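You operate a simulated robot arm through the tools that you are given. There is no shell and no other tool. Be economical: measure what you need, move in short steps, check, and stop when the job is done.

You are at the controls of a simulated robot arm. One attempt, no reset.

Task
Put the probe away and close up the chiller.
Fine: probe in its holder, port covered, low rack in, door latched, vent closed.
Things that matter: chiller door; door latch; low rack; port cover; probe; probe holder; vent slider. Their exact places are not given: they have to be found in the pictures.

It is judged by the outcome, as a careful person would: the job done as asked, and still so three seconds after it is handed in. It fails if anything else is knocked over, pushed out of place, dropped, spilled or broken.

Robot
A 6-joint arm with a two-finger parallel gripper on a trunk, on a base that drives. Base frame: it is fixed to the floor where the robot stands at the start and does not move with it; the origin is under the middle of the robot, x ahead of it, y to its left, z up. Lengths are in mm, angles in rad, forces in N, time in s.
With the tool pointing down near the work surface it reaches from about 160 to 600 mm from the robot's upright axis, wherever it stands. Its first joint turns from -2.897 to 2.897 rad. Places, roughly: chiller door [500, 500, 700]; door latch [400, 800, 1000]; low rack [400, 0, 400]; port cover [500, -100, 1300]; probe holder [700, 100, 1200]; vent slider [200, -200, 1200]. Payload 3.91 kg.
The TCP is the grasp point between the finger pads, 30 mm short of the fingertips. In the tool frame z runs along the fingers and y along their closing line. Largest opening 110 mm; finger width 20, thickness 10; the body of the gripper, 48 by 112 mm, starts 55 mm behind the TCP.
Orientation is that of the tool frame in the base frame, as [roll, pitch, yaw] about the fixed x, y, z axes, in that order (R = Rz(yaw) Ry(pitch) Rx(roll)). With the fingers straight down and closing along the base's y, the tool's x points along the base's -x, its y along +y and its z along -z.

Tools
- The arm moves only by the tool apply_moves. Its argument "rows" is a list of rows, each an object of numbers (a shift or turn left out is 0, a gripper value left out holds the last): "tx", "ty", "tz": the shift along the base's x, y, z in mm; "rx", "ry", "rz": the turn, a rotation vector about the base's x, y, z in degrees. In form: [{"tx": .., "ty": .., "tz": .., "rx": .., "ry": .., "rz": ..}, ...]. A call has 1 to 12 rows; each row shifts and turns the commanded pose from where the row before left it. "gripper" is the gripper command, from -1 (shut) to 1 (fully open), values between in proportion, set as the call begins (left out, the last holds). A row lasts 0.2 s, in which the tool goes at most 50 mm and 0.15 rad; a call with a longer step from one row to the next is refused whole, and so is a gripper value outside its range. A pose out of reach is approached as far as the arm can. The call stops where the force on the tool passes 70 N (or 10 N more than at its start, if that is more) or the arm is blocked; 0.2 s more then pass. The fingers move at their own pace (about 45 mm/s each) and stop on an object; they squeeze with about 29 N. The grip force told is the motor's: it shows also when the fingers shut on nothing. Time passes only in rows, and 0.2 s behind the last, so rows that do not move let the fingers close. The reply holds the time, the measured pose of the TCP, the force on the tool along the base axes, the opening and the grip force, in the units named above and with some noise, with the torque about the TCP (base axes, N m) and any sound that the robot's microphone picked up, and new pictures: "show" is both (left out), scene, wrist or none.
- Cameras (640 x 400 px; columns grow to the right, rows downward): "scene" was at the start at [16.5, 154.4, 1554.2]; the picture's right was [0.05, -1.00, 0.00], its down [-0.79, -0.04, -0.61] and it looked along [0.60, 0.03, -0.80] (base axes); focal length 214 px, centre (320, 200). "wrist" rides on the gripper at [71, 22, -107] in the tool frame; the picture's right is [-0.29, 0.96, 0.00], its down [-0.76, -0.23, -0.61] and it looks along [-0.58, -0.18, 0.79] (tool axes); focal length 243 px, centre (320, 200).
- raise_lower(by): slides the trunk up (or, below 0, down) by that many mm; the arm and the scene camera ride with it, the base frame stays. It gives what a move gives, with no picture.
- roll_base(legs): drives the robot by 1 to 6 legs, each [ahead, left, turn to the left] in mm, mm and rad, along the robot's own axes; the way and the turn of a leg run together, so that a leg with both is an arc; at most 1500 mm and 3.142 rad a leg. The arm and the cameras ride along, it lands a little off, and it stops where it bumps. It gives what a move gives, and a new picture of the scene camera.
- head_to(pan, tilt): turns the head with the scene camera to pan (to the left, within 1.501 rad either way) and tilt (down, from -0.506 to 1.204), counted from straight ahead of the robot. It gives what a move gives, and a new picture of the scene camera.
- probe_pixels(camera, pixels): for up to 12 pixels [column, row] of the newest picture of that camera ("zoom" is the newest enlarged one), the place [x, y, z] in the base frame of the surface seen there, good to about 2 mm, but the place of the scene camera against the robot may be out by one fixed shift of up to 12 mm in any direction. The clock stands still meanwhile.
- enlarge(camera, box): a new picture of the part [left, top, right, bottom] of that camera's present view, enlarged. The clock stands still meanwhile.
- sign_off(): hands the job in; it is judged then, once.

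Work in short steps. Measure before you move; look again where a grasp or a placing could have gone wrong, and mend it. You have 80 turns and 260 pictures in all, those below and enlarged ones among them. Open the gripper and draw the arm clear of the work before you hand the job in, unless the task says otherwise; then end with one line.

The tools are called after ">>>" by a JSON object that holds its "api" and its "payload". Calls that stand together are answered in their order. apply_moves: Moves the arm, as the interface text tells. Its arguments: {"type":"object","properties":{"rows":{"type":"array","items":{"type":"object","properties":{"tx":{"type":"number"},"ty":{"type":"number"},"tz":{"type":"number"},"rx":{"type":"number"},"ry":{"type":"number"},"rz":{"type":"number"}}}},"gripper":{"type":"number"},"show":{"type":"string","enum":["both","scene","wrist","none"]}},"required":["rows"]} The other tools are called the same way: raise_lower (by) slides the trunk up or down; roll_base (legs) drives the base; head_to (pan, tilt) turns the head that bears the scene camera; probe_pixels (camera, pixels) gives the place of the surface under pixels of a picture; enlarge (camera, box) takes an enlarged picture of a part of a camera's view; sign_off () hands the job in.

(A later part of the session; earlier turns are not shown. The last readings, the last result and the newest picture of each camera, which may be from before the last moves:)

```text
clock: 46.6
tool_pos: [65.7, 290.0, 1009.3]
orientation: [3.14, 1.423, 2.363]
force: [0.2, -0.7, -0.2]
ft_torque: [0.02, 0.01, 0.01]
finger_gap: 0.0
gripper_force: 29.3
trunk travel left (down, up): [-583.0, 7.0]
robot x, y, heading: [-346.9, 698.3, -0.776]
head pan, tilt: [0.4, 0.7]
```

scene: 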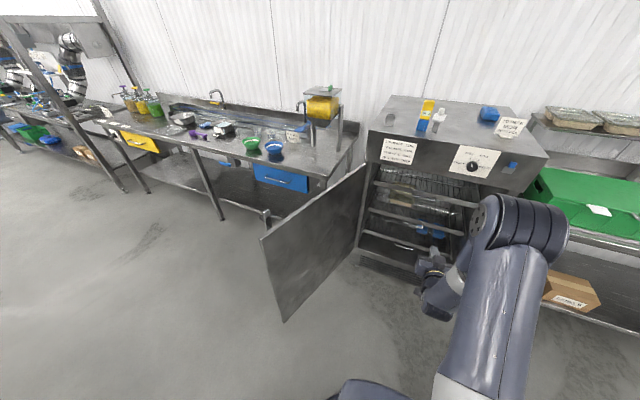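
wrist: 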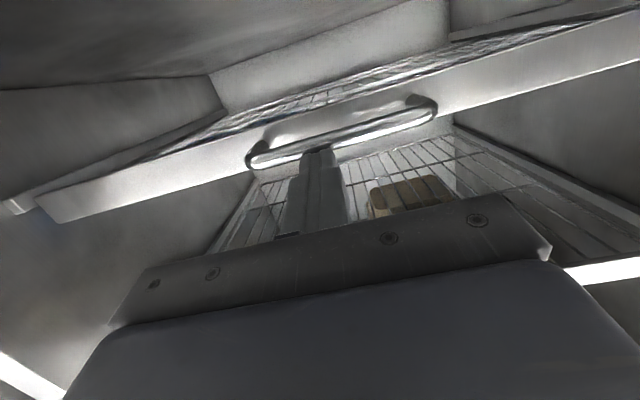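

>>> {"api": "enlarge", "payload": {"camera": "scene", "box": [240, 150, 400, 330]}}

>>> {"api": "probe_pixels", "payload": {"camera": "scene", "pixels": [[265, 237], [363, 168], [358, 240], [285, 318], [267, 218], [310, 205], [345, 182], [320, 240], [267, 211], [365, 165]]}}

```text
2.22 times, centred on (320, 240) of scene
```

zoom: 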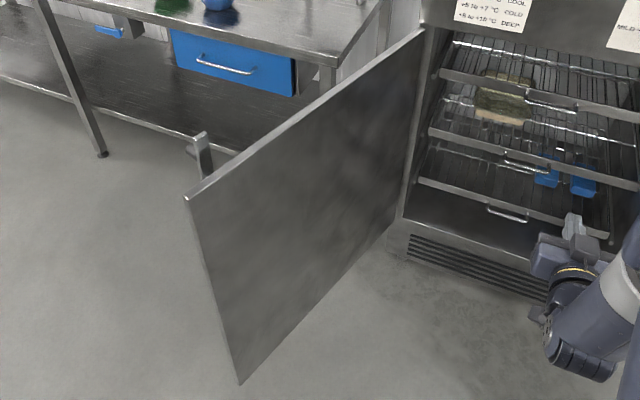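

```text
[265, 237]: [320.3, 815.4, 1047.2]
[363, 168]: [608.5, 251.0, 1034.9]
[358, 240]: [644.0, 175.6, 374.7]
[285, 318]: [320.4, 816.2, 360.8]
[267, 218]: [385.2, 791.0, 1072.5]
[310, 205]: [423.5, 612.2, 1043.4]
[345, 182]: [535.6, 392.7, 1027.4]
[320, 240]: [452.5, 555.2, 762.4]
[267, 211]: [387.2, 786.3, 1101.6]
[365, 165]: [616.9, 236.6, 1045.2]
```

Door's inner face runs from hinge ≈(632,200) to the free edge (320,816), top z≈1047, with the lever outside near (386,788). I'll point the tool down while raising it, then drive so I can straddle the door's top edge about 140 mm in from the free edge.

>>> {"api": "apply_moves", "payload": {"rows": [{"rx": 5.77, "ry": 5.83, "tz": 16}, {"rx": 5.77, "ry": 5.83, "tz": 16}, {"rx": 5.77, "ry": 5.83, "tz": 16}, {"rx": 5.77, "ry": 5.83, "tz": 16}, {"rx": 5.77, "ry": 5.83, "tz": 16}, {"rx": 5.77, "ry": 5.83, "tz": 16}, {"rx": 5.77, "ry": 5.83, "tz": 16}, {"rx": 5.77, "ry": 5.83, "tz": 16}, {"rx": 5.77, "ry": 5.83, "tz": 16}, {"rx": 5.77, "ry": 5.83, "tz": 16}], "gripper": 1, "show": "none"}}

>>> {"api": "roll_base", "payload": {"legs": [[25, 250, 0]]}}

```text
clock: 48.9
tool_pos: [65.5, 289.3, 1166.7]
orientation: [3.14, -0.009, 2.362]
force: [-0.5, 0.2, 0.6]
ft_torque: [-0.03, -0.06, -0.01]
finger_gap: 110.1
gripper_force: 0.0
trunk travel left (down, up): [-583.0, 7.0]
robot x, y, heading: [-347.5, 704.3, -0.773]
head pan, tilt: [0.4, 0.7]
```

```text
clock: 50.7
tool_pos: [257.1, 451.7, 1167.3]
orientation: [3.139, -0.01, 2.363]
force: [0.1, 0.1, 0.0]
ft_torque: [-0.02, 0.02, 0.0]
finger_gap: 110.1
gripper_force: 0.1
trunk travel left (down, up): [-583.0, 7.0]
robot x, y, heading: [-151.5, 860.8, -0.775]
head pan, tilt: [0.4, 0.7]
```

scene: 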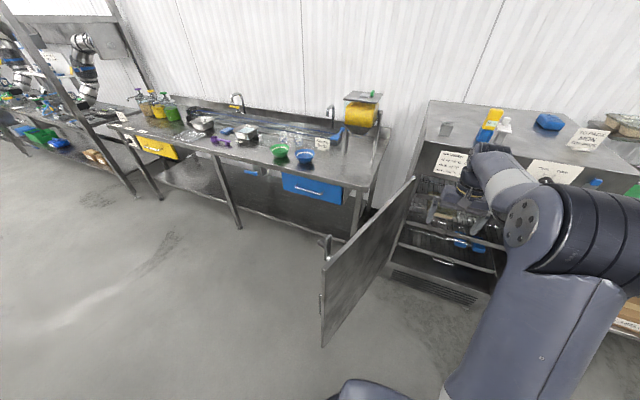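

Now I swing the arm above the door top at (395,697) with closing line across the door, staying high, and check.

>>> {"api": "apply_moves", "payload": {"rows": [{"tx": 19.7, "ty": 35, "rz": -2.6}, {"tx": 19.7, "ty": 35, "rz": -2.6}, {"tx": 19.7, "ty": 35, "rz": -2.6}, {"tx": 19.7, "ty": 35, "rz": -2.6}, {"tx": 19.7, "ty": 35, "rz": -2.6}, {"tx": 19.7, "ty": 35, "rz": -2.6}, {"tx": 19.7, "ty": 35, "rz": -2.6}]}}

>>> {"api": "enlarge", "payload": {"camera": "scene", "box": [290, 160, 450, 360]}}

```text
clock: 52.3
tool_pos: [396.4, 696.0, 1168.3]
orientation: [3.138, -0.009, 2.044]
force: [0.6, 0.4, -0.3]
ft_torque: [0.02, 0.03, 0.05]
finger_gap: 109.6
gripper_force: 0.0
trunk travel left (down, up): [-583.0, 7.0]
robot x, y, heading: [-156.0, 858.3, -0.772]
head pan, tilt: [0.4, 0.7]
```

scene: 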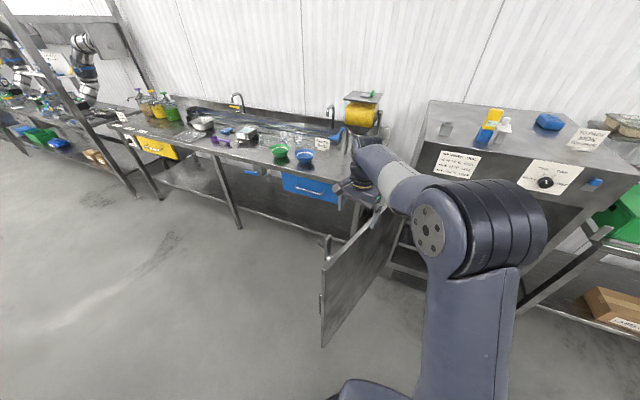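
wrist: 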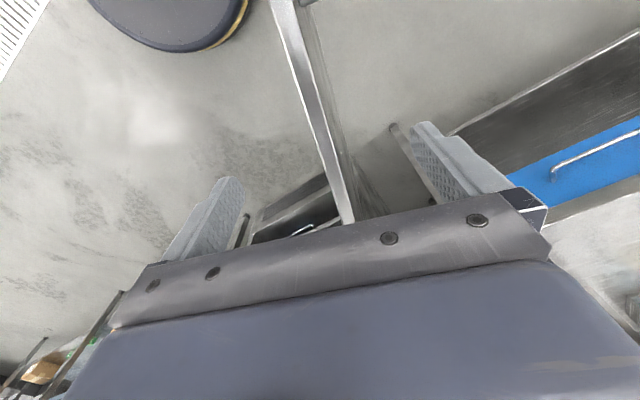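

```text
2.00 times, centred on (370, 260) of scene
```

zoom: 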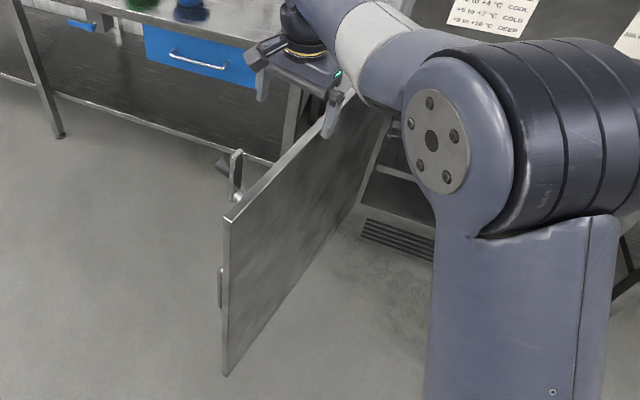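

The door's top edge is centered between the fingers. I descend 130 mm to straddle it.

>>> {"api": "apply_moves", "payload": {"rows": [{"tz": -33}, {"tz": -33}, {"tz": -33}, {"tz": -33}]}}

```text
clock: 53.3
tool_pos: [395.7, 695.7, 1033.5]
orientation: [3.137, -0.009, 2.046]
force: [0.5, -0.9, -0.6]
ft_torque: [-0.01, 0.03, 0.01]
finger_gap: 109.9
gripper_force: 0.0
trunk travel left (down, up): [-583.0, 7.0]
robot x, y, heading: [-156.4, 860.8, -0.776]
head pan, tilt: [0.4, 0.7]
```

scene: 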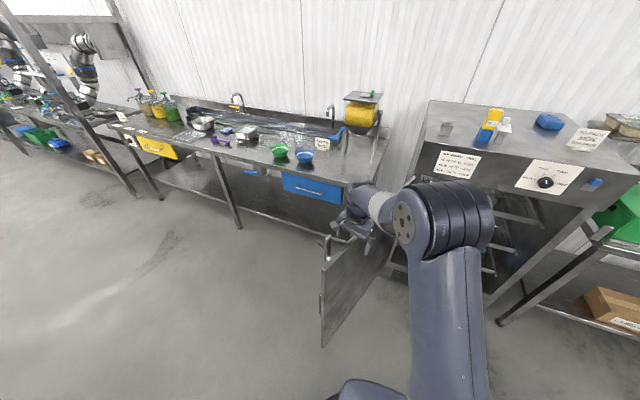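
wrist: 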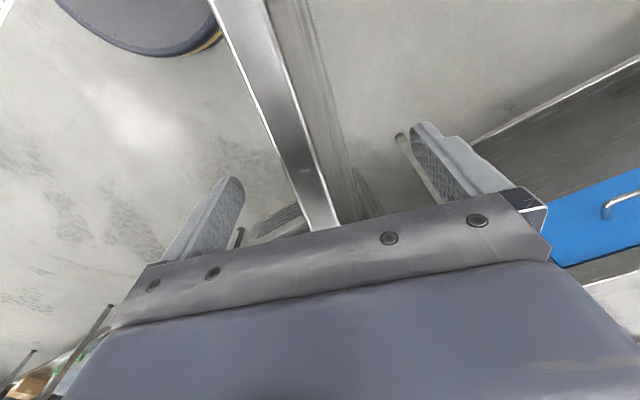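

Straddled. I now carry the door along its arc about the hinge (632,200), radius 549, first 4 steps.

>>> {"api": "apply_moves", "payload": {"rows": [{"tx": -17.9, "ty": -9.0, "rz": 2.1}, {"tx": -17.8, "ty": -9.5, "rz": 2.1}, {"tx": -17.3, "ty": -10.3, "rz": 2.1}, {"tx": -16.9, "ty": -10.9, "rz": 2.1}, {"tx": -32.6, "ty": -23.6, "rz": 4.2}, {"tx": -30.8, "ty": -25.9, "rz": 4.2}]}}

```text
clock: 54.7
tool_pos: [261.0, 606.5, 1035.6]
orientation: [3.138, -0.011, 2.341]
force: [0.2, 0.5, -0.1]
ft_torque: [-0.04, -0.03, 0.02]
finger_gap: 110.0
gripper_force: 0.1
trunk travel left (down, up): [-583.0, 7.0]
robot x, y, heading: [-156.8, 862.4, -0.776]
head pan, tilt: [0.4, 0.7]
```

scene: 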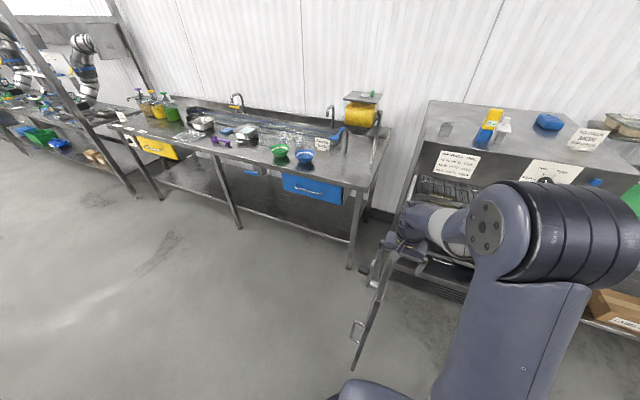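
wrist: 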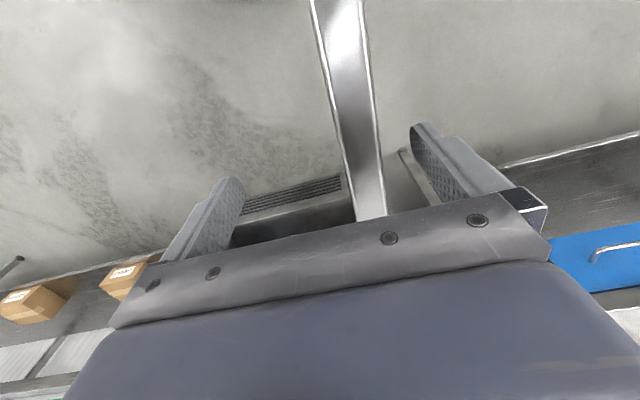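

The door follows the fingers. Continuing along the arc.

>>> {"api": "apply_moves", "payload": {"rows": [{"tx": -28.8, "ty": -28.1, "rz": 4.2}, {"tx": -26.6, "ty": -30.1, "rz": 4.2}, {"tx": -24.4, "ty": -32.1, "rz": 4.2}, {"tx": -22, "ty": -33.7, "rz": 4.2}, {"tx": -19.4, "ty": -35.2, "rz": 4.2}, {"tx": -16.8, "ty": -36.5, "rz": 4.2}, {"tx": -14.1, "ty": -37.7, "rz": 4.2}]}}

```text
clock: 56.3
tool_pos: [108.7, 373.4, 1034.8]
orientation: [3.138, -0.008, 2.855]
force: [0.3, 0.4, 0.0]
ft_torque: [-0.01, -0.01, -0.02]
finger_gap: 109.7
gripper_force: 0.1
trunk travel left (down, up): [-583.0, 7.0]
robot x, y, heading: [-156.8, 857.4, -0.776]
head pan, tilt: [0.4, 0.7]
```

scene: 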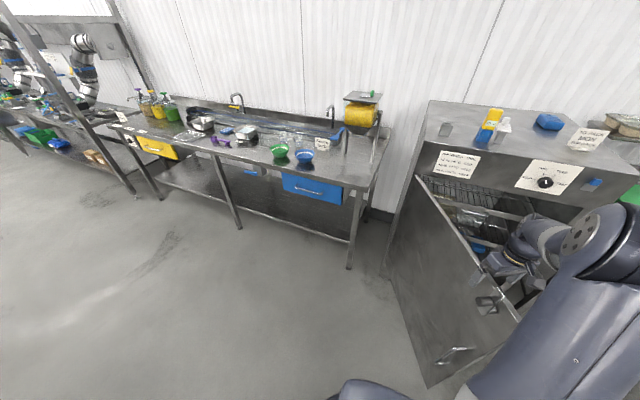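
wrist: 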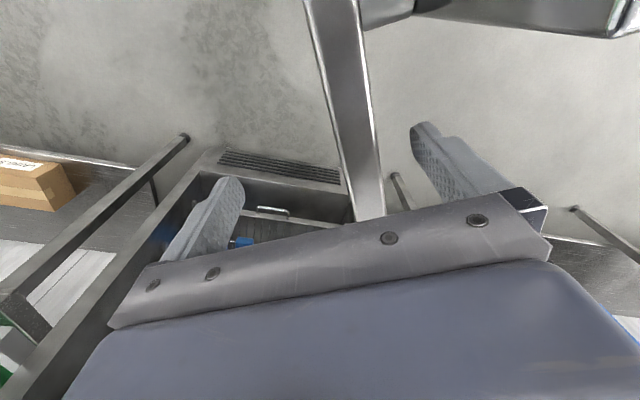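

The door is at about 63° open. I'll lift clear of it and look at the outside latch.

>>> {"api": "apply_moves", "payload": {"rows": [{"tz": 40}, {"tz": 40}, {"tz": 40}, {"tx": -20, "ty": 30, "tz": 20}, {"tx": -20, "ty": 30}, {"tx": -20, "ty": 30}, {"tx": -20, "ty": 30}], "gripper": -1}}

>>> {"api": "enlarge", "payload": {"camera": "scene", "box": [380, 150, 560, 390]}}

```text
clock: 57.9
tool_pos: [29.2, 493.7, 1174.6]
orientation: [3.139, -0.009, 2.853]
force: [0.2, -0.1, -0.7]
ft_torque: [0.01, 0.01, 0.0]
finger_gap: 0.2
gripper_force: 29.4
trunk travel left (down, up): [-583.0, 7.0]
robot x, y, heading: [-160.4, 860.9, -0.77]
head pan, tilt: [0.4, 0.7]
```

scene: 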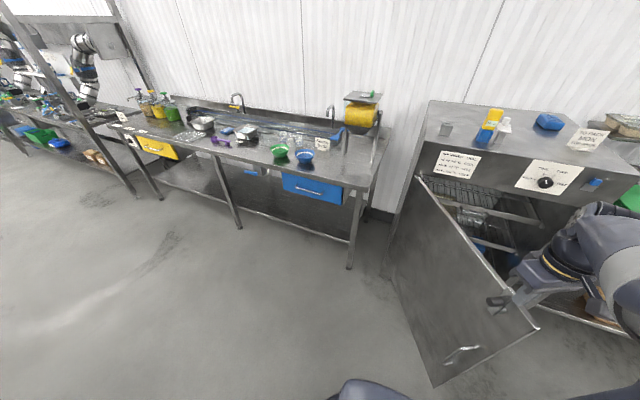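
wrist: 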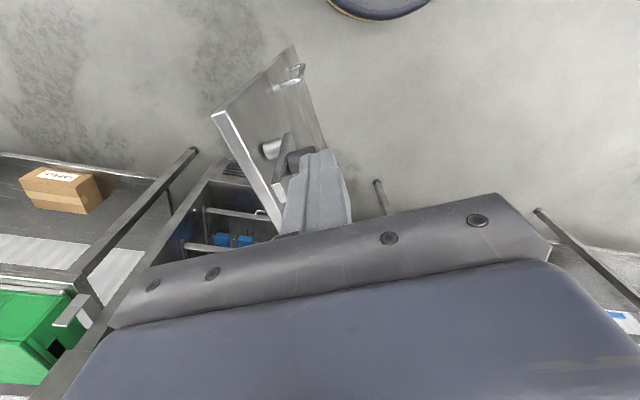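

```text
1.67 times, centred on (470, 270) of scene
```

zoom: 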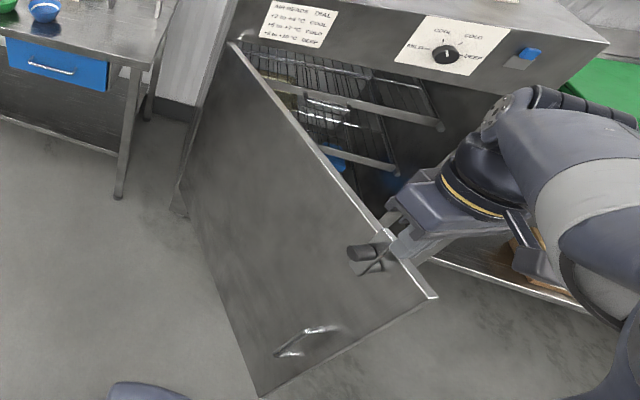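

The latch is a flat bar with a round knob on the outside near the free edge, plus a pull handle low down. I'll probe them while turning the tool level for pushing.

>>> {"api": "probe_pixels", "payload": {"camera": "zoom", "pixels": [[357, 253], [383, 238], [370, 268], [308, 332], [280, 355], [433, 296], [262, 394], [300, 200], [235, 45]]}}

>>> {"api": "apply_moves", "payload": {"rows": [{"rz": -7, "tx": 14, "ty": 14}, {"rz": -7, "tx": 14, "ty": 14}, {"rz": -7, "tx": 14, "ty": 14}, {"rz": -7, "tx": 14, "ty": 14}, {"rx": -5.6, "ry": -5.7}, {"rx": -5.6, "ry": -5.7}, {"rx": -5.6, "ry": -5.7}, {"rx": -5.6, "ry": -5.7}, {"rx": -5.6, "ry": -5.7}, {"rx": -5.6, "ry": -5.7}, {"rx": -5.6, "ry": -5.7}, {"rx": -5.6, "ry": -5.7}], "show": "none"}}

>>> {"api": "apply_moves", "payload": {"rows": [{"rx": -5.6, "ry": -5.7}]}}

```text
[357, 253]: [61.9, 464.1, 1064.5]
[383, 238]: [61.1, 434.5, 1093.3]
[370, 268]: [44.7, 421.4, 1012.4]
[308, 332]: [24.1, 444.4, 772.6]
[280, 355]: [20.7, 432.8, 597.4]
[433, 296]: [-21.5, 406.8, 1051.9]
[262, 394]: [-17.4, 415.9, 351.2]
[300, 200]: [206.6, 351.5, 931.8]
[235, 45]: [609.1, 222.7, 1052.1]
```

```text
clock: 60.5
tool_pos: [88.9, 552.0, 1174.1]
orientation: [3.118, 1.052, 2.36]
force: [-0.8, 0.0, -0.1]
ft_torque: [0.02, 0.04, 0.02]
finger_gap: 0.0
gripper_force: 28.4
out of reach, approached as far as the arm can: row 12
trunk travel left (down, up): [-583.0, 7.0]
robot x, y, heading: [-160.7, 860.5, -0.777]
head pan, tilt: [0.4, 0.7]
```

```text
clock: 60.9
tool_pos: [89.1, 550.9, 1173.2]
orientation: [3.11, 1.193, 2.352]
force: [0.0, 0.2, 0.7]
ft_torque: [0.03, -0.01, -0.03]
finger_gap: 0.0
gripper_force: 29.2
trunk travel left (down, up): [-583.0, 7.0]
robot x, y, heading: [-156.7, 858.4, -0.772]
head pan, tilt: [0.4, 0.7]
```

scene: 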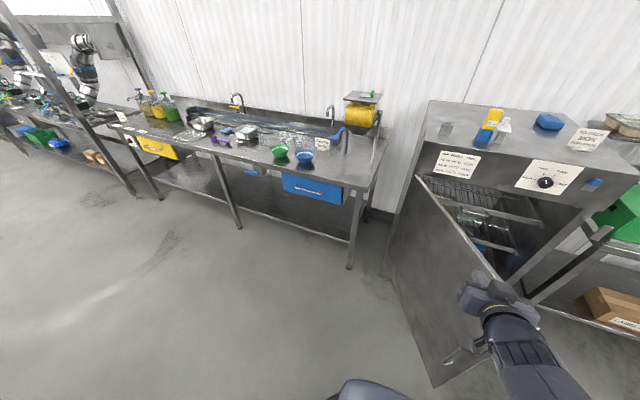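
wrist: 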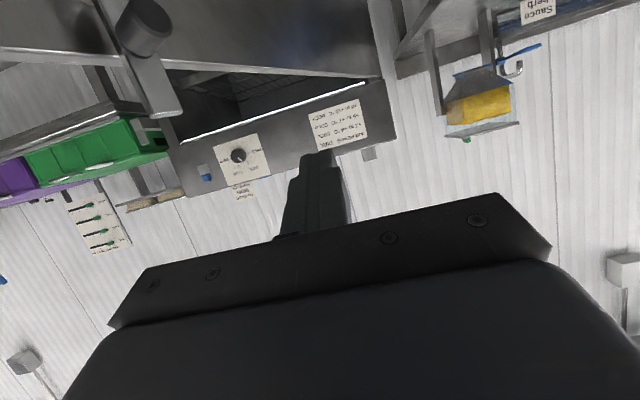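

The zone z 850–950 on the door is clear between knob (z≈1065) and handle (z 600–770). I lower the tool there and approach the outer face.

>>> {"api": "raise_lower", "payload": {"by": -280}}

>>> {"api": "roll_base", "payload": {"legs": [[52, -101, 0]]}}

>>> {"api": "head_to", "payload": {"pan": 0.1, "tilt": 0.7}}

```text
clock: 63.7
tool_pos: [88.0, 552.2, 894.9]
orientation: [3.114, 1.194, 2.355]
force: [0.5, 0.0, -0.5]
ft_torque: [0.01, 0.0, 0.0]
finger_gap: 0.0
gripper_force: 28.8
trunk travel left (down, up): [-303.0, 287.0]
robot x, y, heading: [-156.3, 858.3, -0.773]
head pan, tilt: [0.4, 0.7]
```

```text
clock: 64.9
tool_pos: [54.2, 444.6, 895.2]
orientation: [3.115, 1.191, 2.355]
force: [0.5, 0.0, 0.3]
ft_torque: [0.02, 0.01, -0.02]
finger_gap: 0.3
gripper_force: 29.0
trunk travel left (down, up): [-303.0, 287.0]
robot x, y, heading: [-193.4, 756.6, -0.778]
head pan, tilt: [0.4, 0.7]
```

scene: 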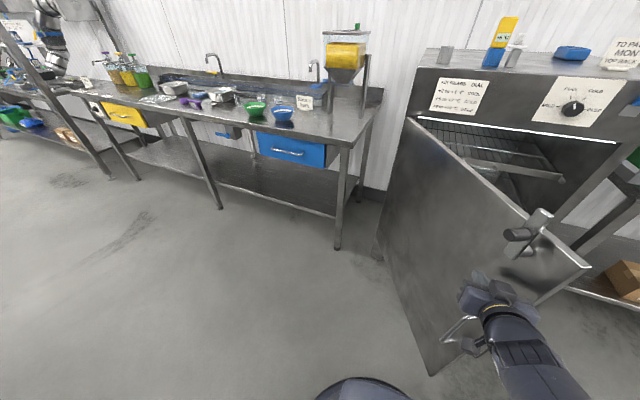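

```text
clock: 65.7
tool_pos: [53.9, 444.1, 894.7]
orientation: [3.115, 1.192, 2.356]
force: [0.8, 0.5, 0.4]
ft_torque: [-0.02, -0.05, -0.04]
finger_gap: 0.0
gripper_force: 28.7
trunk travel left (down, up): [-303.0, 287.0]
robot x, y, heading: [-190.5, 754.2, -0.779]
head pan, tilt: [0.099, 0.7]
```

scene: 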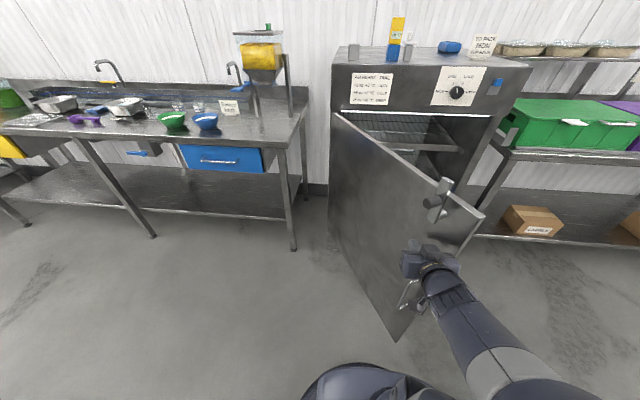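

TCP is near the free edge (r≈625) and 30 mm off the door. I shift toward the hinge to r≈515 first, then push with the base in two legs.

>>> {"api": "roll_base", "payload": {"legs": [[92, 47, 0], [90, -90, 0]]}}

```text
clock: 67.7
tool_pos: [154.2, 284.7, 894.8]
orientation: [3.113, 1.192, 2.353]
force: [0.2, -0.5, 0.4]
ft_torque: [-0.01, -0.02, 0.0]
finger_gap: 0.0
gripper_force: 29.1
trunk travel left (down, up): [-303.0, 287.0]
robot x, y, heading: [-92.3, 596.0, -0.777]
head pan, tilt: [0.099, 0.7]
```

scene: 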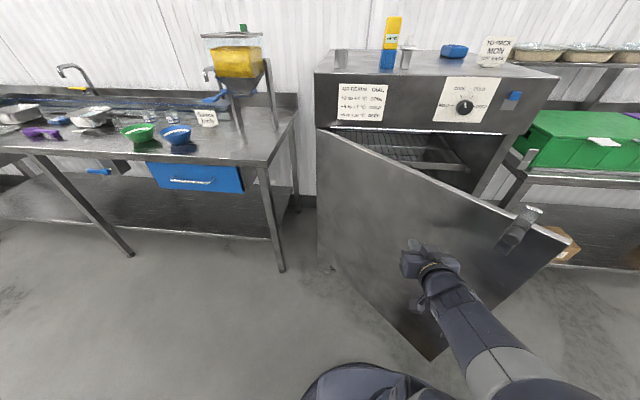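

The door is moving with the tool. I continue pushing with the base.

>>> {"api": "roll_base", "payload": {"legs": [[200, -172, 0]]}}

```text
clock: 69.6
tool_pos: [177.2, 22.0, 894.9]
orientation: [3.114, 1.193, 2.355]
force: [-1.0, 1.0, -0.4]
ft_torque: [-0.01, -0.02, 0.0]
finger_gap: 0.1
gripper_force: 28.8
trunk travel left (down, up): [-303.0, 287.0]
robot x, y, heading: [-69.2, 329.2, -0.772]
head pan, tilt: [0.099, 0.7]
```

scene: 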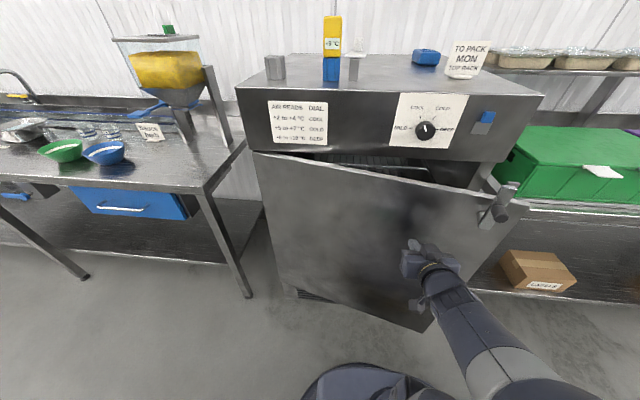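

About 140 mm remain at the contact point. I finish with force-guarded arm pushes straight ahead.

>>> {"api": "apply_moves", "payload": {"rows": [{"tx": 14.2, "ty": -14.1}, {"tx": 14.2, "ty": -14.1}, {"tx": 14.2, "ty": -14.1}, {"tx": 14.2, "ty": -14.1}, {"tx": 14.2, "ty": -14.1}, {"tx": 14.2, "ty": -14.1}, {"tx": 7.1, "ty": -7.05}, {"tx": 7.1, "ty": -7.05}, {"tx": 7.1, "ty": -7.05}], "show": "scene"}}

>>> {"api": "enlarge", "payload": {"camera": "scene", "box": [430, 120, 560, 280]}}

```text
clock: 71.6
tool_pos: [283.4, -83.4, 894.2]
orientation: [3.113, 1.191, 2.355]
force: [0.2, 0.1, 0.0]
ft_torque: [0.01, -0.02, -0.01]
finger_gap: 0.0
gripper_force: 29.2
trunk travel left (down, up): [-303.0, 287.0]
robot x, y, heading: [-68.4, 327.9, -0.772]
head pan, tilt: [0.099, 0.7]
```

scene: 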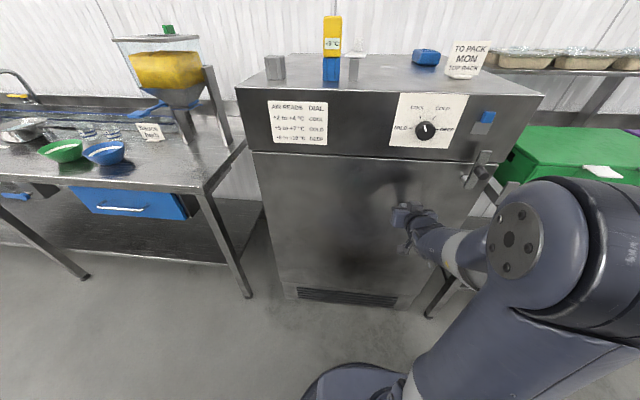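

```text
2.50 times, centred on (495, 200) of scene
```

zoom: 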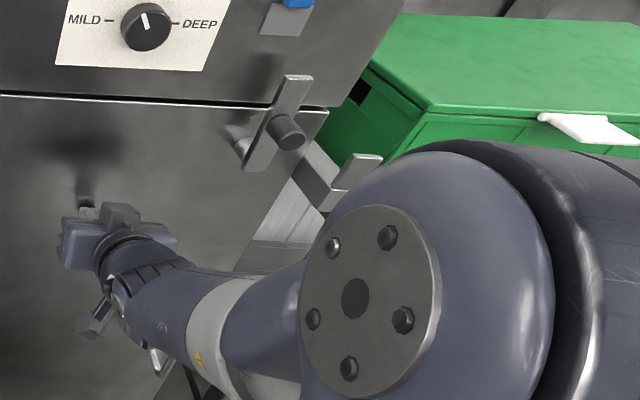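

The door looks closed. I push a little further with force guard, then examine the latch.

>>> {"api": "apply_moves", "payload": {"rows": [{"tx": 4, "ty": -4}, {"tx": 4, "ty": -4}, {"tx": 4, "ty": -4}], "show": "none"}}

>>> {"api": "probe_pixels", "payload": {"camera": "zoom", "pixels": [[290, 132], [298, 80], [243, 152], [275, 120], [255, 150], [320, 170], [360, 160], [365, 180], [330, 200], [200, 150], [322, 110], [200, 85]]}}

```text
clock: 72.2
tool_pos: [283.8, -83.5, 891.6]
orientation: [3.112, 1.183, 2.351]
force: [-26.5, 28.3, 11.4]
ft_torque: [-0.2, -0.19, -0.03]
finger_gap: 0.1
gripper_force: 28.9
trunk travel left (down, up): [-303.0, 287.0]
robot x, y, heading: [-68.9, 335.7, -0.779]
head pan, tilt: [0.099, 0.7]
stopped in row 2: the force on the tool passed its limit at 78 N (the readings are from after the stop); the commanded pose is now the measured one
```

```text
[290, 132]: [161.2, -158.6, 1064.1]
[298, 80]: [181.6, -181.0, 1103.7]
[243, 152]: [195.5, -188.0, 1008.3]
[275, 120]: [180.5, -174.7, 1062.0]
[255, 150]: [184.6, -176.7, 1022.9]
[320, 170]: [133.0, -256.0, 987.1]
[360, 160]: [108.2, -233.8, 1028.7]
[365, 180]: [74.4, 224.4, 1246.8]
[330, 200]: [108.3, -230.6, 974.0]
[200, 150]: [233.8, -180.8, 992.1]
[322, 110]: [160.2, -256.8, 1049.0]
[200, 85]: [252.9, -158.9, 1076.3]
```

The door is fully closed (78 N stop). The latch bar stands up from a pivot near u≈-575,z≈1012 with the knob at (161,-159,1064), and the keeper with front lip is to the right at (108,-232,975–1029), so the bar must swing clockwise 90° down into it. I retract, shift right and raise for a clear view.

>>> {"api": "apply_moves", "payload": {"rows": [{"tx": -21, "ty": 21}, {"tx": -21, "ty": 21}, {"tx": -21, "ty": 21}, {"tx": -21, "ty": 21}], "show": "none"}}

>>> {"api": "raise_lower", "payload": {"by": 171}}

>>> {"api": "roll_base", "payload": {"legs": [[-20, -140, 0]]}}

>>> {"api": "head_to", "payload": {"pan": -0.15, "tilt": 0.8}}

```text
clock: 73.2
tool_pos: [203.1, -2.3, 891.7]
orientation: [3.11, 1.179, 2.351]
force: [0.2, -0.6, 0.2]
ft_torque: [0.0, 0.01, 0.01]
finger_gap: 0.3
gripper_force: 28.5
trunk travel left (down, up): [-303.0, 287.0]
robot x, y, heading: [-68.7, 332.9, -0.779]
head pan, tilt: [0.099, 0.7]
```

```text
clock: 75.2
tool_pos: [203.7, -3.4, 1060.9]
orientation: [3.111, 1.18, 2.352]
force: [-0.5, 0.1, 0.3]
ft_torque: [0.01, 0.02, -0.01]
finger_gap: 0.2
gripper_force: 29.3
trunk travel left (down, up): [-474.0, 116.0]
robot x, y, heading: [-67.5, 332.3, -0.773]
head pan, tilt: [0.099, 0.7]
```

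```text
clock: 76.5
tool_pos: [90.9, -88.9, 1062.0]
orientation: [3.112, 1.18, 2.354]
force: [-0.6, -0.6, 0.1]
ft_torque: [0.0, 0.0, 0.01]
finger_gap: 0.0
gripper_force: 29.1
trunk travel left (down, up): [-474.0, 116.0]
robot x, y, heading: [-184.3, 246.7, -0.774]
head pan, tilt: [0.099, 0.7]
```

scene: 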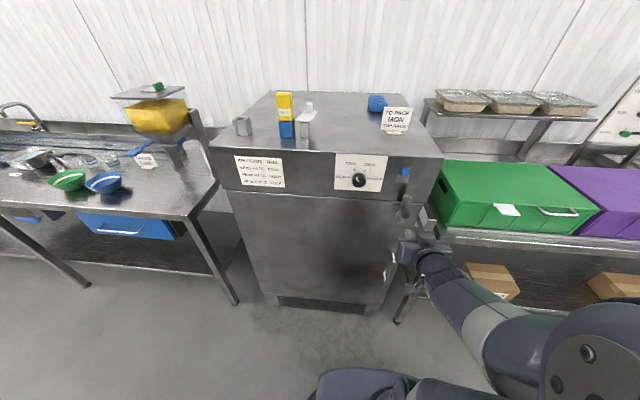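

```text
clock: 77.2
tool_pos: [91.2, -88.3, 1061.4]
orientation: [3.111, 1.179, 2.353]
force: [0.4, 0.2, -0.3]
ft_torque: [0.0, 0.0, 0.0]
finger_gap: 0.0
gripper_force: 28.3
trunk travel left (down, up): [-474.0, 116.0]
robot x, y, heading: [-182.0, 246.7, -0.775]
head pan, tilt: [-0.15, 0.799]
```

scene: 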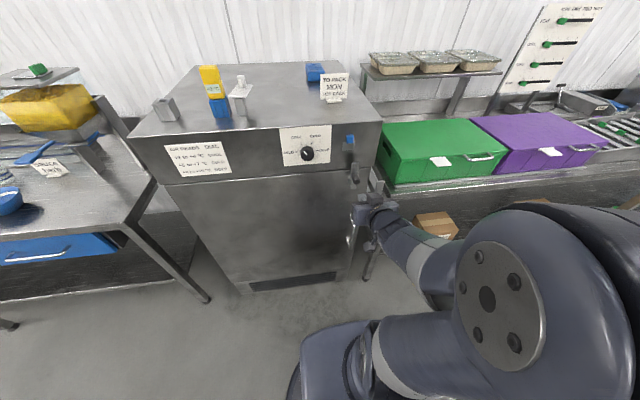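

TCP is now aligned in front of the knob (u≈-578, n≈165). I level the tool further and take close-ups of latch, keeper and vent.

>>> {"api": "apply_moves", "payload": {"rows": [{"rx": -5.6, "ry": -5.7}, {"rx": -5.6, "ry": -5.7}], "gripper": -0.1}}

>>> {"api": "enlarge", "payload": {"camera": "scene", "box": [320, 120, 400, 210]}}

>>> {"api": "enlarge", "payload": {"camera": "wrist", "box": [180, 60, 480, 260]}}

```text
clock: 77.8
tool_pos: [90.5, -89.8, 1061.3]
orientation: [3.091, 1.46, 2.331]
force: [-0.7, 0.1, -0.7]
ft_torque: [0.02, 0.02, 0.0]
finger_gap: 49.8
gripper_force: 0.6
trunk travel left (down, up): [-474.0, 116.0]
robot x, y, heading: [-182.3, 242.5, -0.778]
head pan, tilt: [-0.15, 0.799]
```

scene: 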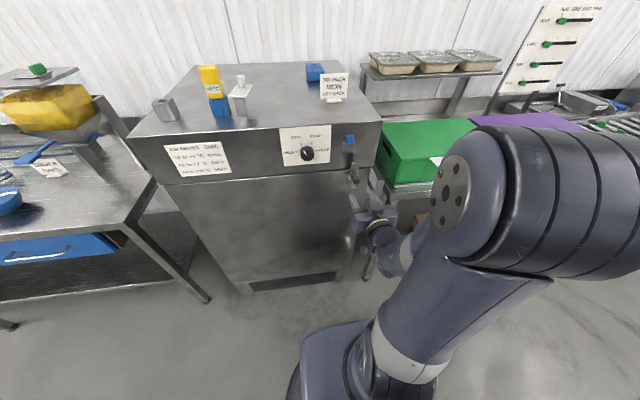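
wrist: 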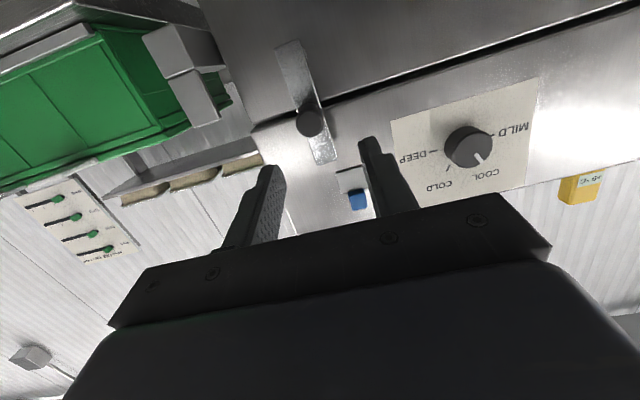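

```text
4.44 times, centred on (360, 165) of scene
```

zoom: 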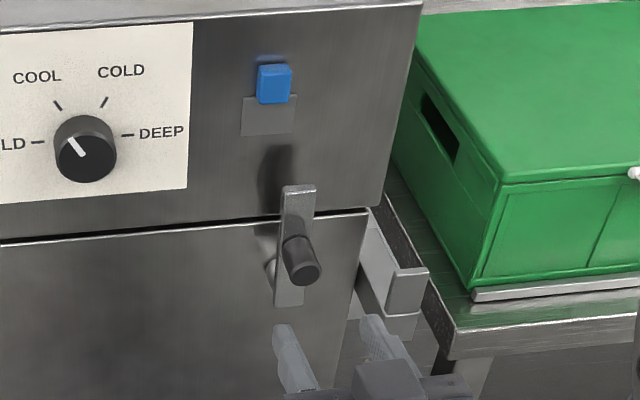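

```text
2.00 times, centred on (330, 160) of wrist
```

zoom: 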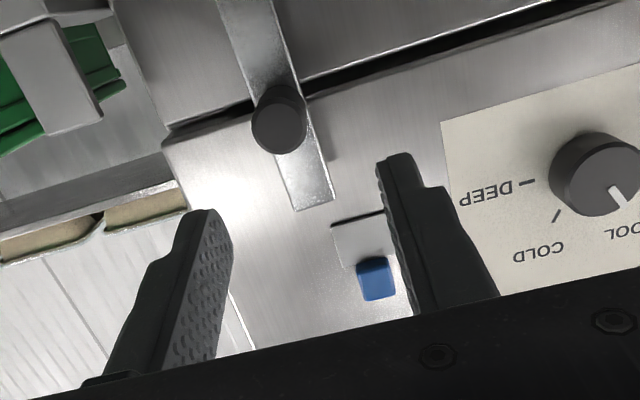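

The bar is about 115 mm long with the pivot near its lower end. I'll probe it in the wrist view, as the scene camera may have an offset.

>>> {"api": "probe_pixels", "payload": {"camera": "wrist", "pixels": [[309, 124], [325, 155], [293, 55], [322, 145], [200, 100], [212, 118], [180, 45], [185, 85], [357, 198], [350, 178], [468, 147], [297, 122]]}}

>>> {"api": "probe_pixels", "payload": {"camera": "scene", "pixels": [[357, 168], [352, 180], [371, 186], [366, 172], [349, 138], [347, 146], [307, 153]]}}

```text
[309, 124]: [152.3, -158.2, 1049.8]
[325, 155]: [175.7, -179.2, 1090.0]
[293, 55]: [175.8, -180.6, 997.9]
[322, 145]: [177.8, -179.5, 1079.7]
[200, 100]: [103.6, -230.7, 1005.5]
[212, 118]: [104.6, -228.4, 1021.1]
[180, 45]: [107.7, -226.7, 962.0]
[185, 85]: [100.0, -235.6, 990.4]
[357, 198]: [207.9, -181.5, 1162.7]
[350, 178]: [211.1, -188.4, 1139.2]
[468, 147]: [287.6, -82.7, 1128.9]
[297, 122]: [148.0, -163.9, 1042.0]
```

```text
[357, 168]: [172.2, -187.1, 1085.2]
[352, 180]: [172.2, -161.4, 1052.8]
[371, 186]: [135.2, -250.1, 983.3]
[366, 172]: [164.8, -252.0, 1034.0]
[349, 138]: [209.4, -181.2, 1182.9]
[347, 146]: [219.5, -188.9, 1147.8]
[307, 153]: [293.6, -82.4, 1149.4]
```

Wrist readings (more reliable): knob centre ≈ u -584, z 1050, n 40–73; lip at u -670, z 962–1021. I shut the fingers, roll the tool 45° so its flat faces lower-right, and place it upper-left of the knob.

>>> {"api": "apply_moves", "payload": {"rows": [{"rx": 5.33, "ry": -5.27, "tx": 2, "ty": 2, "tz": 2}, {"rx": 5.33, "ry": -5.27, "tx": 2, "ty": 2, "tz": 2}, {"rx": 5.33, "ry": -5.27, "tx": 2, "ty": 2, "tz": 2}, {"rx": 5.33, "ry": -5.27, "tx": 2, "ty": 2, "tz": 2}, {"rx": 5.33, "ry": -5.27, "tx": 2, "ty": 2, "tz": 2}, {"rx": 5.33, "ry": -5.27, "tx": 2.3, "ty": 2.4, "tz": 3}], "gripper": -1}}

```text
clock: 79.2
tool_pos: [103.1, -76.9, 1074.4]
orientation: [1.659, 0.773, 0.949]
force: [0.1, -0.5, 0.3]
ft_torque: [0.03, 0.01, -0.03]
finger_gap: 0.0
gripper_force: 28.8
trunk travel left (down, up): [-474.0, 116.0]
robot x, y, heading: [-181.9, 250.8, -0.775]
head pan, tilt: [-0.15, 0.799]
```

scene: 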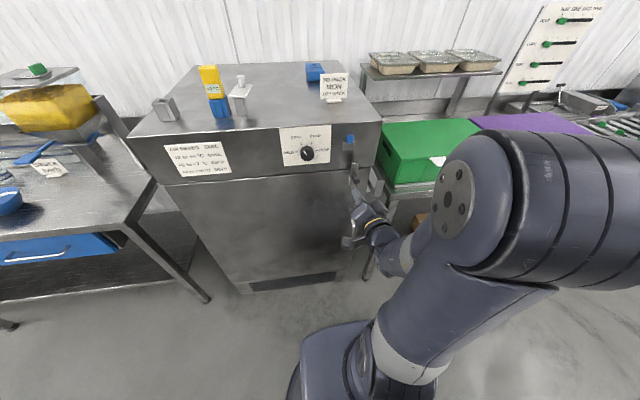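
wrist: 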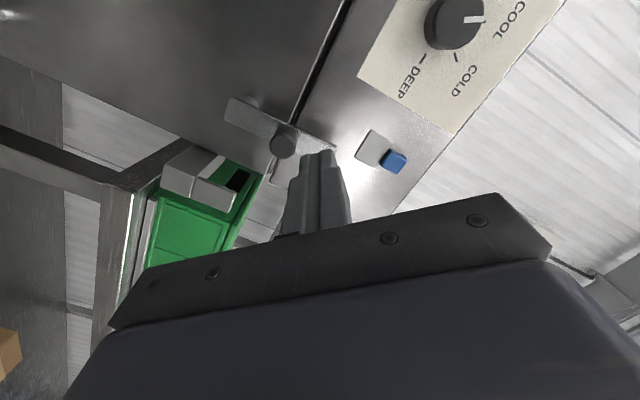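

Fingers appear just upper-left of the knob (283,143). I re-probe it from this closer view.

>>> {"api": "probe_pixels", "payload": {"camera": "wrist", "pixels": [[283, 143], [276, 135], [290, 150], [232, 108], [325, 147], [200, 165], [393, 160], [372, 147]]}}

>>> {"api": "enlarge", "payload": {"camera": "wrist", "box": [140, 60, 440, 260]}}

```text
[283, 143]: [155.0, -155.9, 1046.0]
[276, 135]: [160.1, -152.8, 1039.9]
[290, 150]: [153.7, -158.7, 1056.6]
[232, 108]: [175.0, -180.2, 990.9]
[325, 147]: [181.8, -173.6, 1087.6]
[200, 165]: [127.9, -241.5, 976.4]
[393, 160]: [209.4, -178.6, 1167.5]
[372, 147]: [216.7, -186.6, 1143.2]
```

```text
2.00 times, centred on (290, 160) of wrist
```

zoom: 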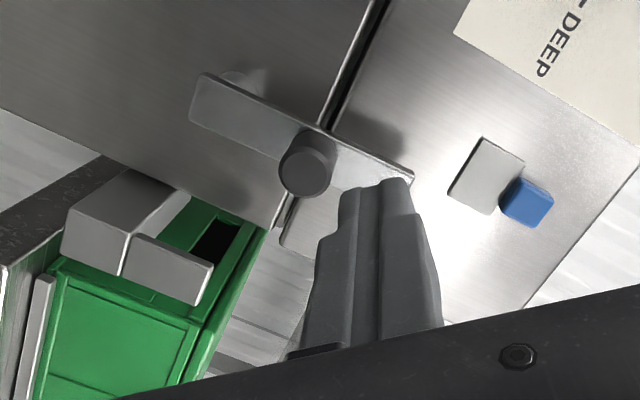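

Geometry agrees. I advance 85 mm so the closed fingers sit above-left of the knob.

>>> {"api": "apply_moves", "payload": {"rows": [{"tx": 20.1, "ty": -20}, {"tx": 20.1, "ty": -20}, {"tx": 20.1, "ty": -20}], "show": "wrist"}}

>>> {"api": "enlarge", "payload": {"camera": "wrist", "box": [140, 60, 440, 260]}}

```text
clock: 80.0
tool_pos: [164.1, -135.7, 1074.1]
orientation: [1.66, 0.774, 0.947]
force: [0.2, 0.5, 0.3]
ft_torque: [0.02, 0.01, -0.01]
finger_gap: 0.3
gripper_force: 28.9
trunk travel left (down, up): [-474.0, 116.0]
robot x, y, heading: [-177.3, 245.9, -0.772]
head pan, tilt: [-0.15, 0.799]
```

wrist: 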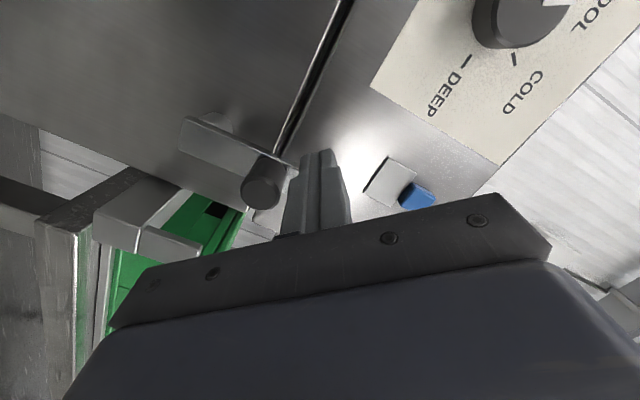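

```text
2.00 times, centred on (290, 160) of wrist
```

zoom: 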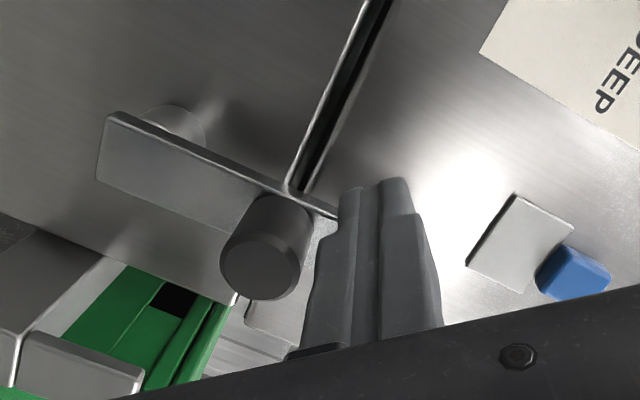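

In position. I push along the first half of the knob's arc (right and down).

>>> {"api": "apply_moves", "payload": {"rows": [{"tx": -4.2, "ty": -4.3, "tz": -6}, {"tx": -8.7, "ty": -8.8, "tz": -1.6}, {"tx": -8.2, "ty": -8.2, "tz": -4.8}, {"tx": -7, "ty": -7, "tz": -7.7}], "show": "wrist"}}

```text
clock: 81.0
tool_pos: [135.9, -164.1, 1052.9]
orientation: [1.666, 0.775, 0.95]
force: [0.1, 0.3, -0.8]
ft_torque: [0.01, -0.03, 0.0]
finger_gap: 0.0
gripper_force: 28.8
trunk travel left (down, up): [-474.0, 116.0]
robot x, y, heading: [-179.4, 245.7, -0.776]
head pan, tilt: [-0.15, 0.799]
```

wrist: 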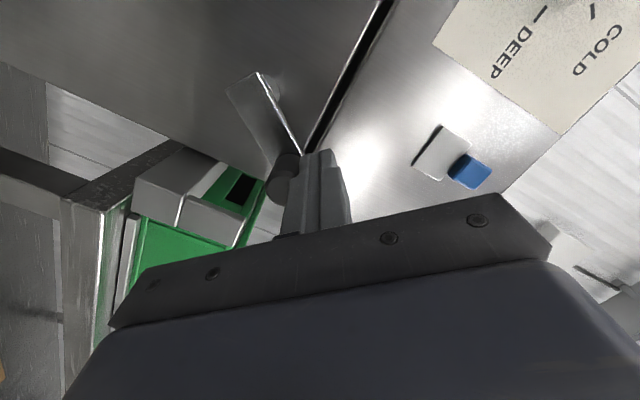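

The bar is rotating, so I continue the arc's second half.

>>> {"api": "apply_moves", "payload": {"rows": [{"tx": -5.4, "ty": -5.5, "tz": -9.9}, {"tx": -3.4, "ty": -3.4, "tz": -11.6}, {"tx": -1.1, "ty": -1.1, "tz": -12.4}, {"tz": -4}], "show": "wrist"}}

>>> {"api": "enlarge", "payload": {"camera": "wrist", "box": [140, 60, 440, 260]}}

```text
clock: 82.0
tool_pos: [125.8, -173.7, 1016.0]
orientation: [1.659, 0.773, 0.947]
force: [0.6, -0.2, 0.1]
ft_torque: [0.03, 0.01, 0.03]
finger_gap: 0.2
gripper_force: 29.4
trunk travel left (down, up): [-474.0, 116.0]
robot x, y, heading: [-181.6, 252.1, -0.771]
head pan, tilt: [-0.15, 0.799]
```

wrist: 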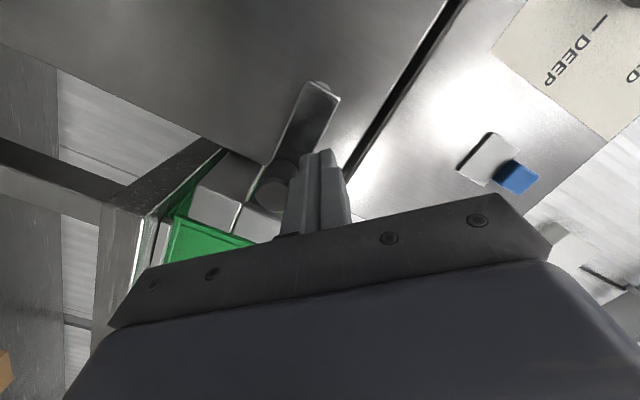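

```text
2.00 times, centred on (290, 160) of wrist
```

zoom: 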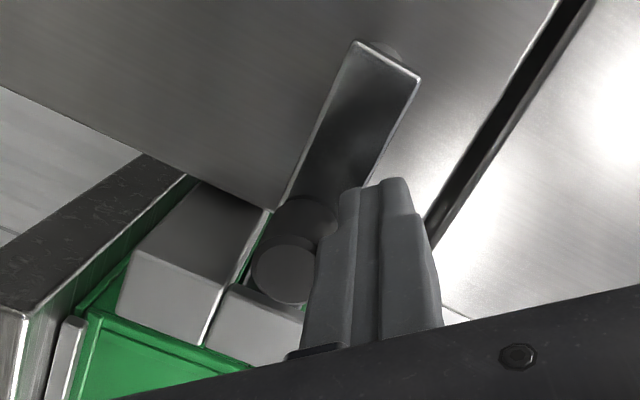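

The bar is nearly parallel to the door's top seam, about 10° short. I press down a bit more with force guard.

>>> {"api": "apply_moves", "payload": {"rows": [{"tz": -5}, {"tz": -4}, {"tz": -3}, {"tz": -3}], "show": "wrist"}}

>>> {"api": "enlarge", "payload": {"camera": "wrist", "box": [140, 60, 440, 260]}}

```text
clock: 83.0
tool_pos: [124.2, -175.4, 1005.3]
orientation: [1.644, 0.779, 0.936]
force: [0.1, 1.1, 26.5]
ft_torque: [-0.39, -0.01, -0.01]
finger_gap: 0.0
gripper_force: 29.4
trunk travel left (down, up): [-474.0, 116.0]
robot x, y, heading: [-181.0, 245.4, -0.775]
head pan, tilt: [-0.15, 0.799]
```

wrist: 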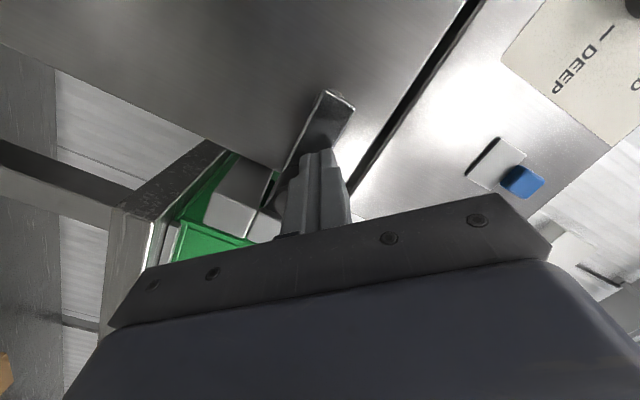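

```text
2.00 times, centred on (290, 160) of wrist
```

zoom: 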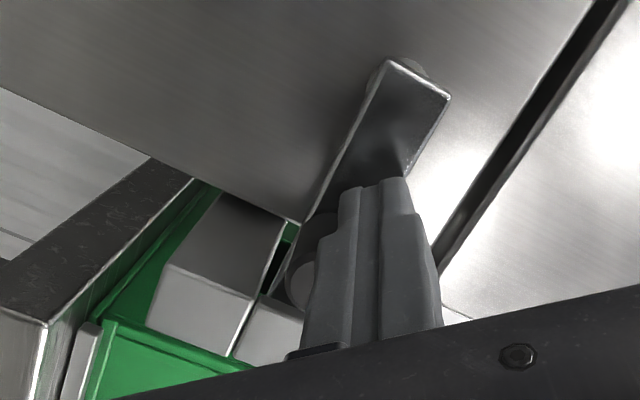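

There is now 26 N upward resistance, so the bar appears seated. I back off and look.

>>> {"api": "apply_moves", "payload": {"rows": [{"tz": 8, "tx": 3, "ty": 3}, {"tx": -25, "ty": 25, "tz": 5}, {"tx": -25, "ty": 25, "tz": 5}, {"tx": -25, "ty": 25, "tz": 10}, {"tx": -25, "ty": 25, "tz": 20}]}}

>>> {"api": "enlarge", "payload": {"camera": "wrist", "box": [140, 40, 440, 240]}}

>>> {"api": "enlarge", "payload": {"camera": "scene", "box": [320, 120, 400, 210]}}

```text
clock: 84.2
tool_pos: [29.0, -73.2, 1050.5]
orientation: [1.655, 0.781, 0.943]
force: [0.6, -0.2, -0.3]
ft_torque: [-0.01, 0.0, -0.03]
finger_gap: 0.0
gripper_force: 29.2
trunk travel left (down, up): [-474.0, 116.0]
robot x, y, heading: [-179.8, 248.9, -0.773]
head pan, tilt: [-0.15, 0.799]
```

scene: 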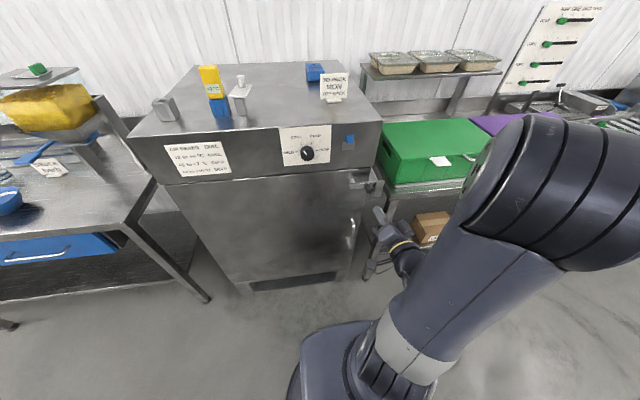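
wrist: 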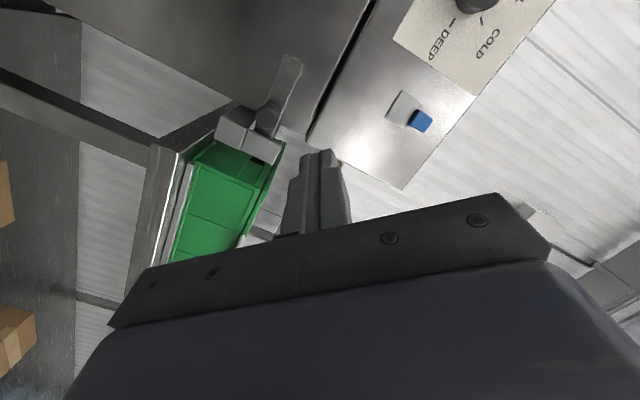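

```text
2.00 times, centred on (290, 140) of wrist
```

zoom: 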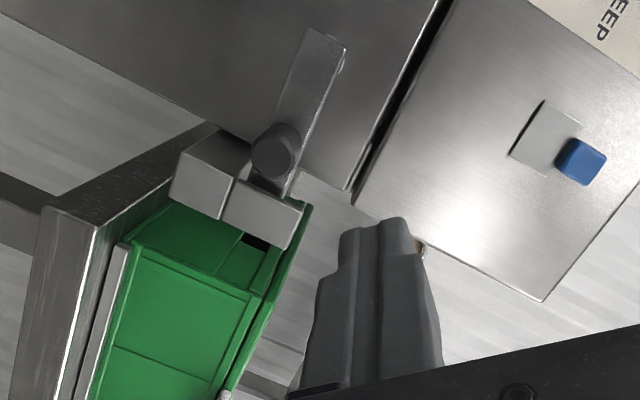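

```text
4.44 times, centred on (360, 165) of scene
```

zoom: 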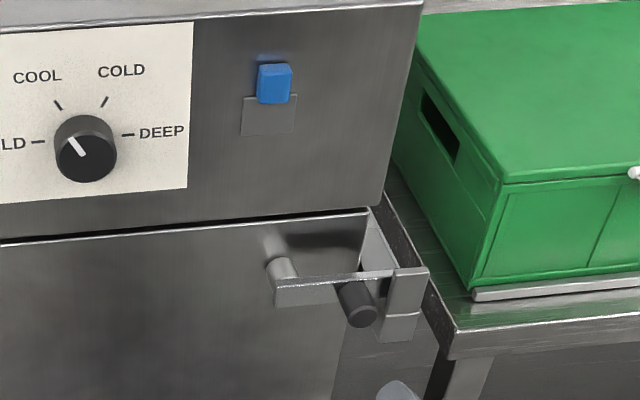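

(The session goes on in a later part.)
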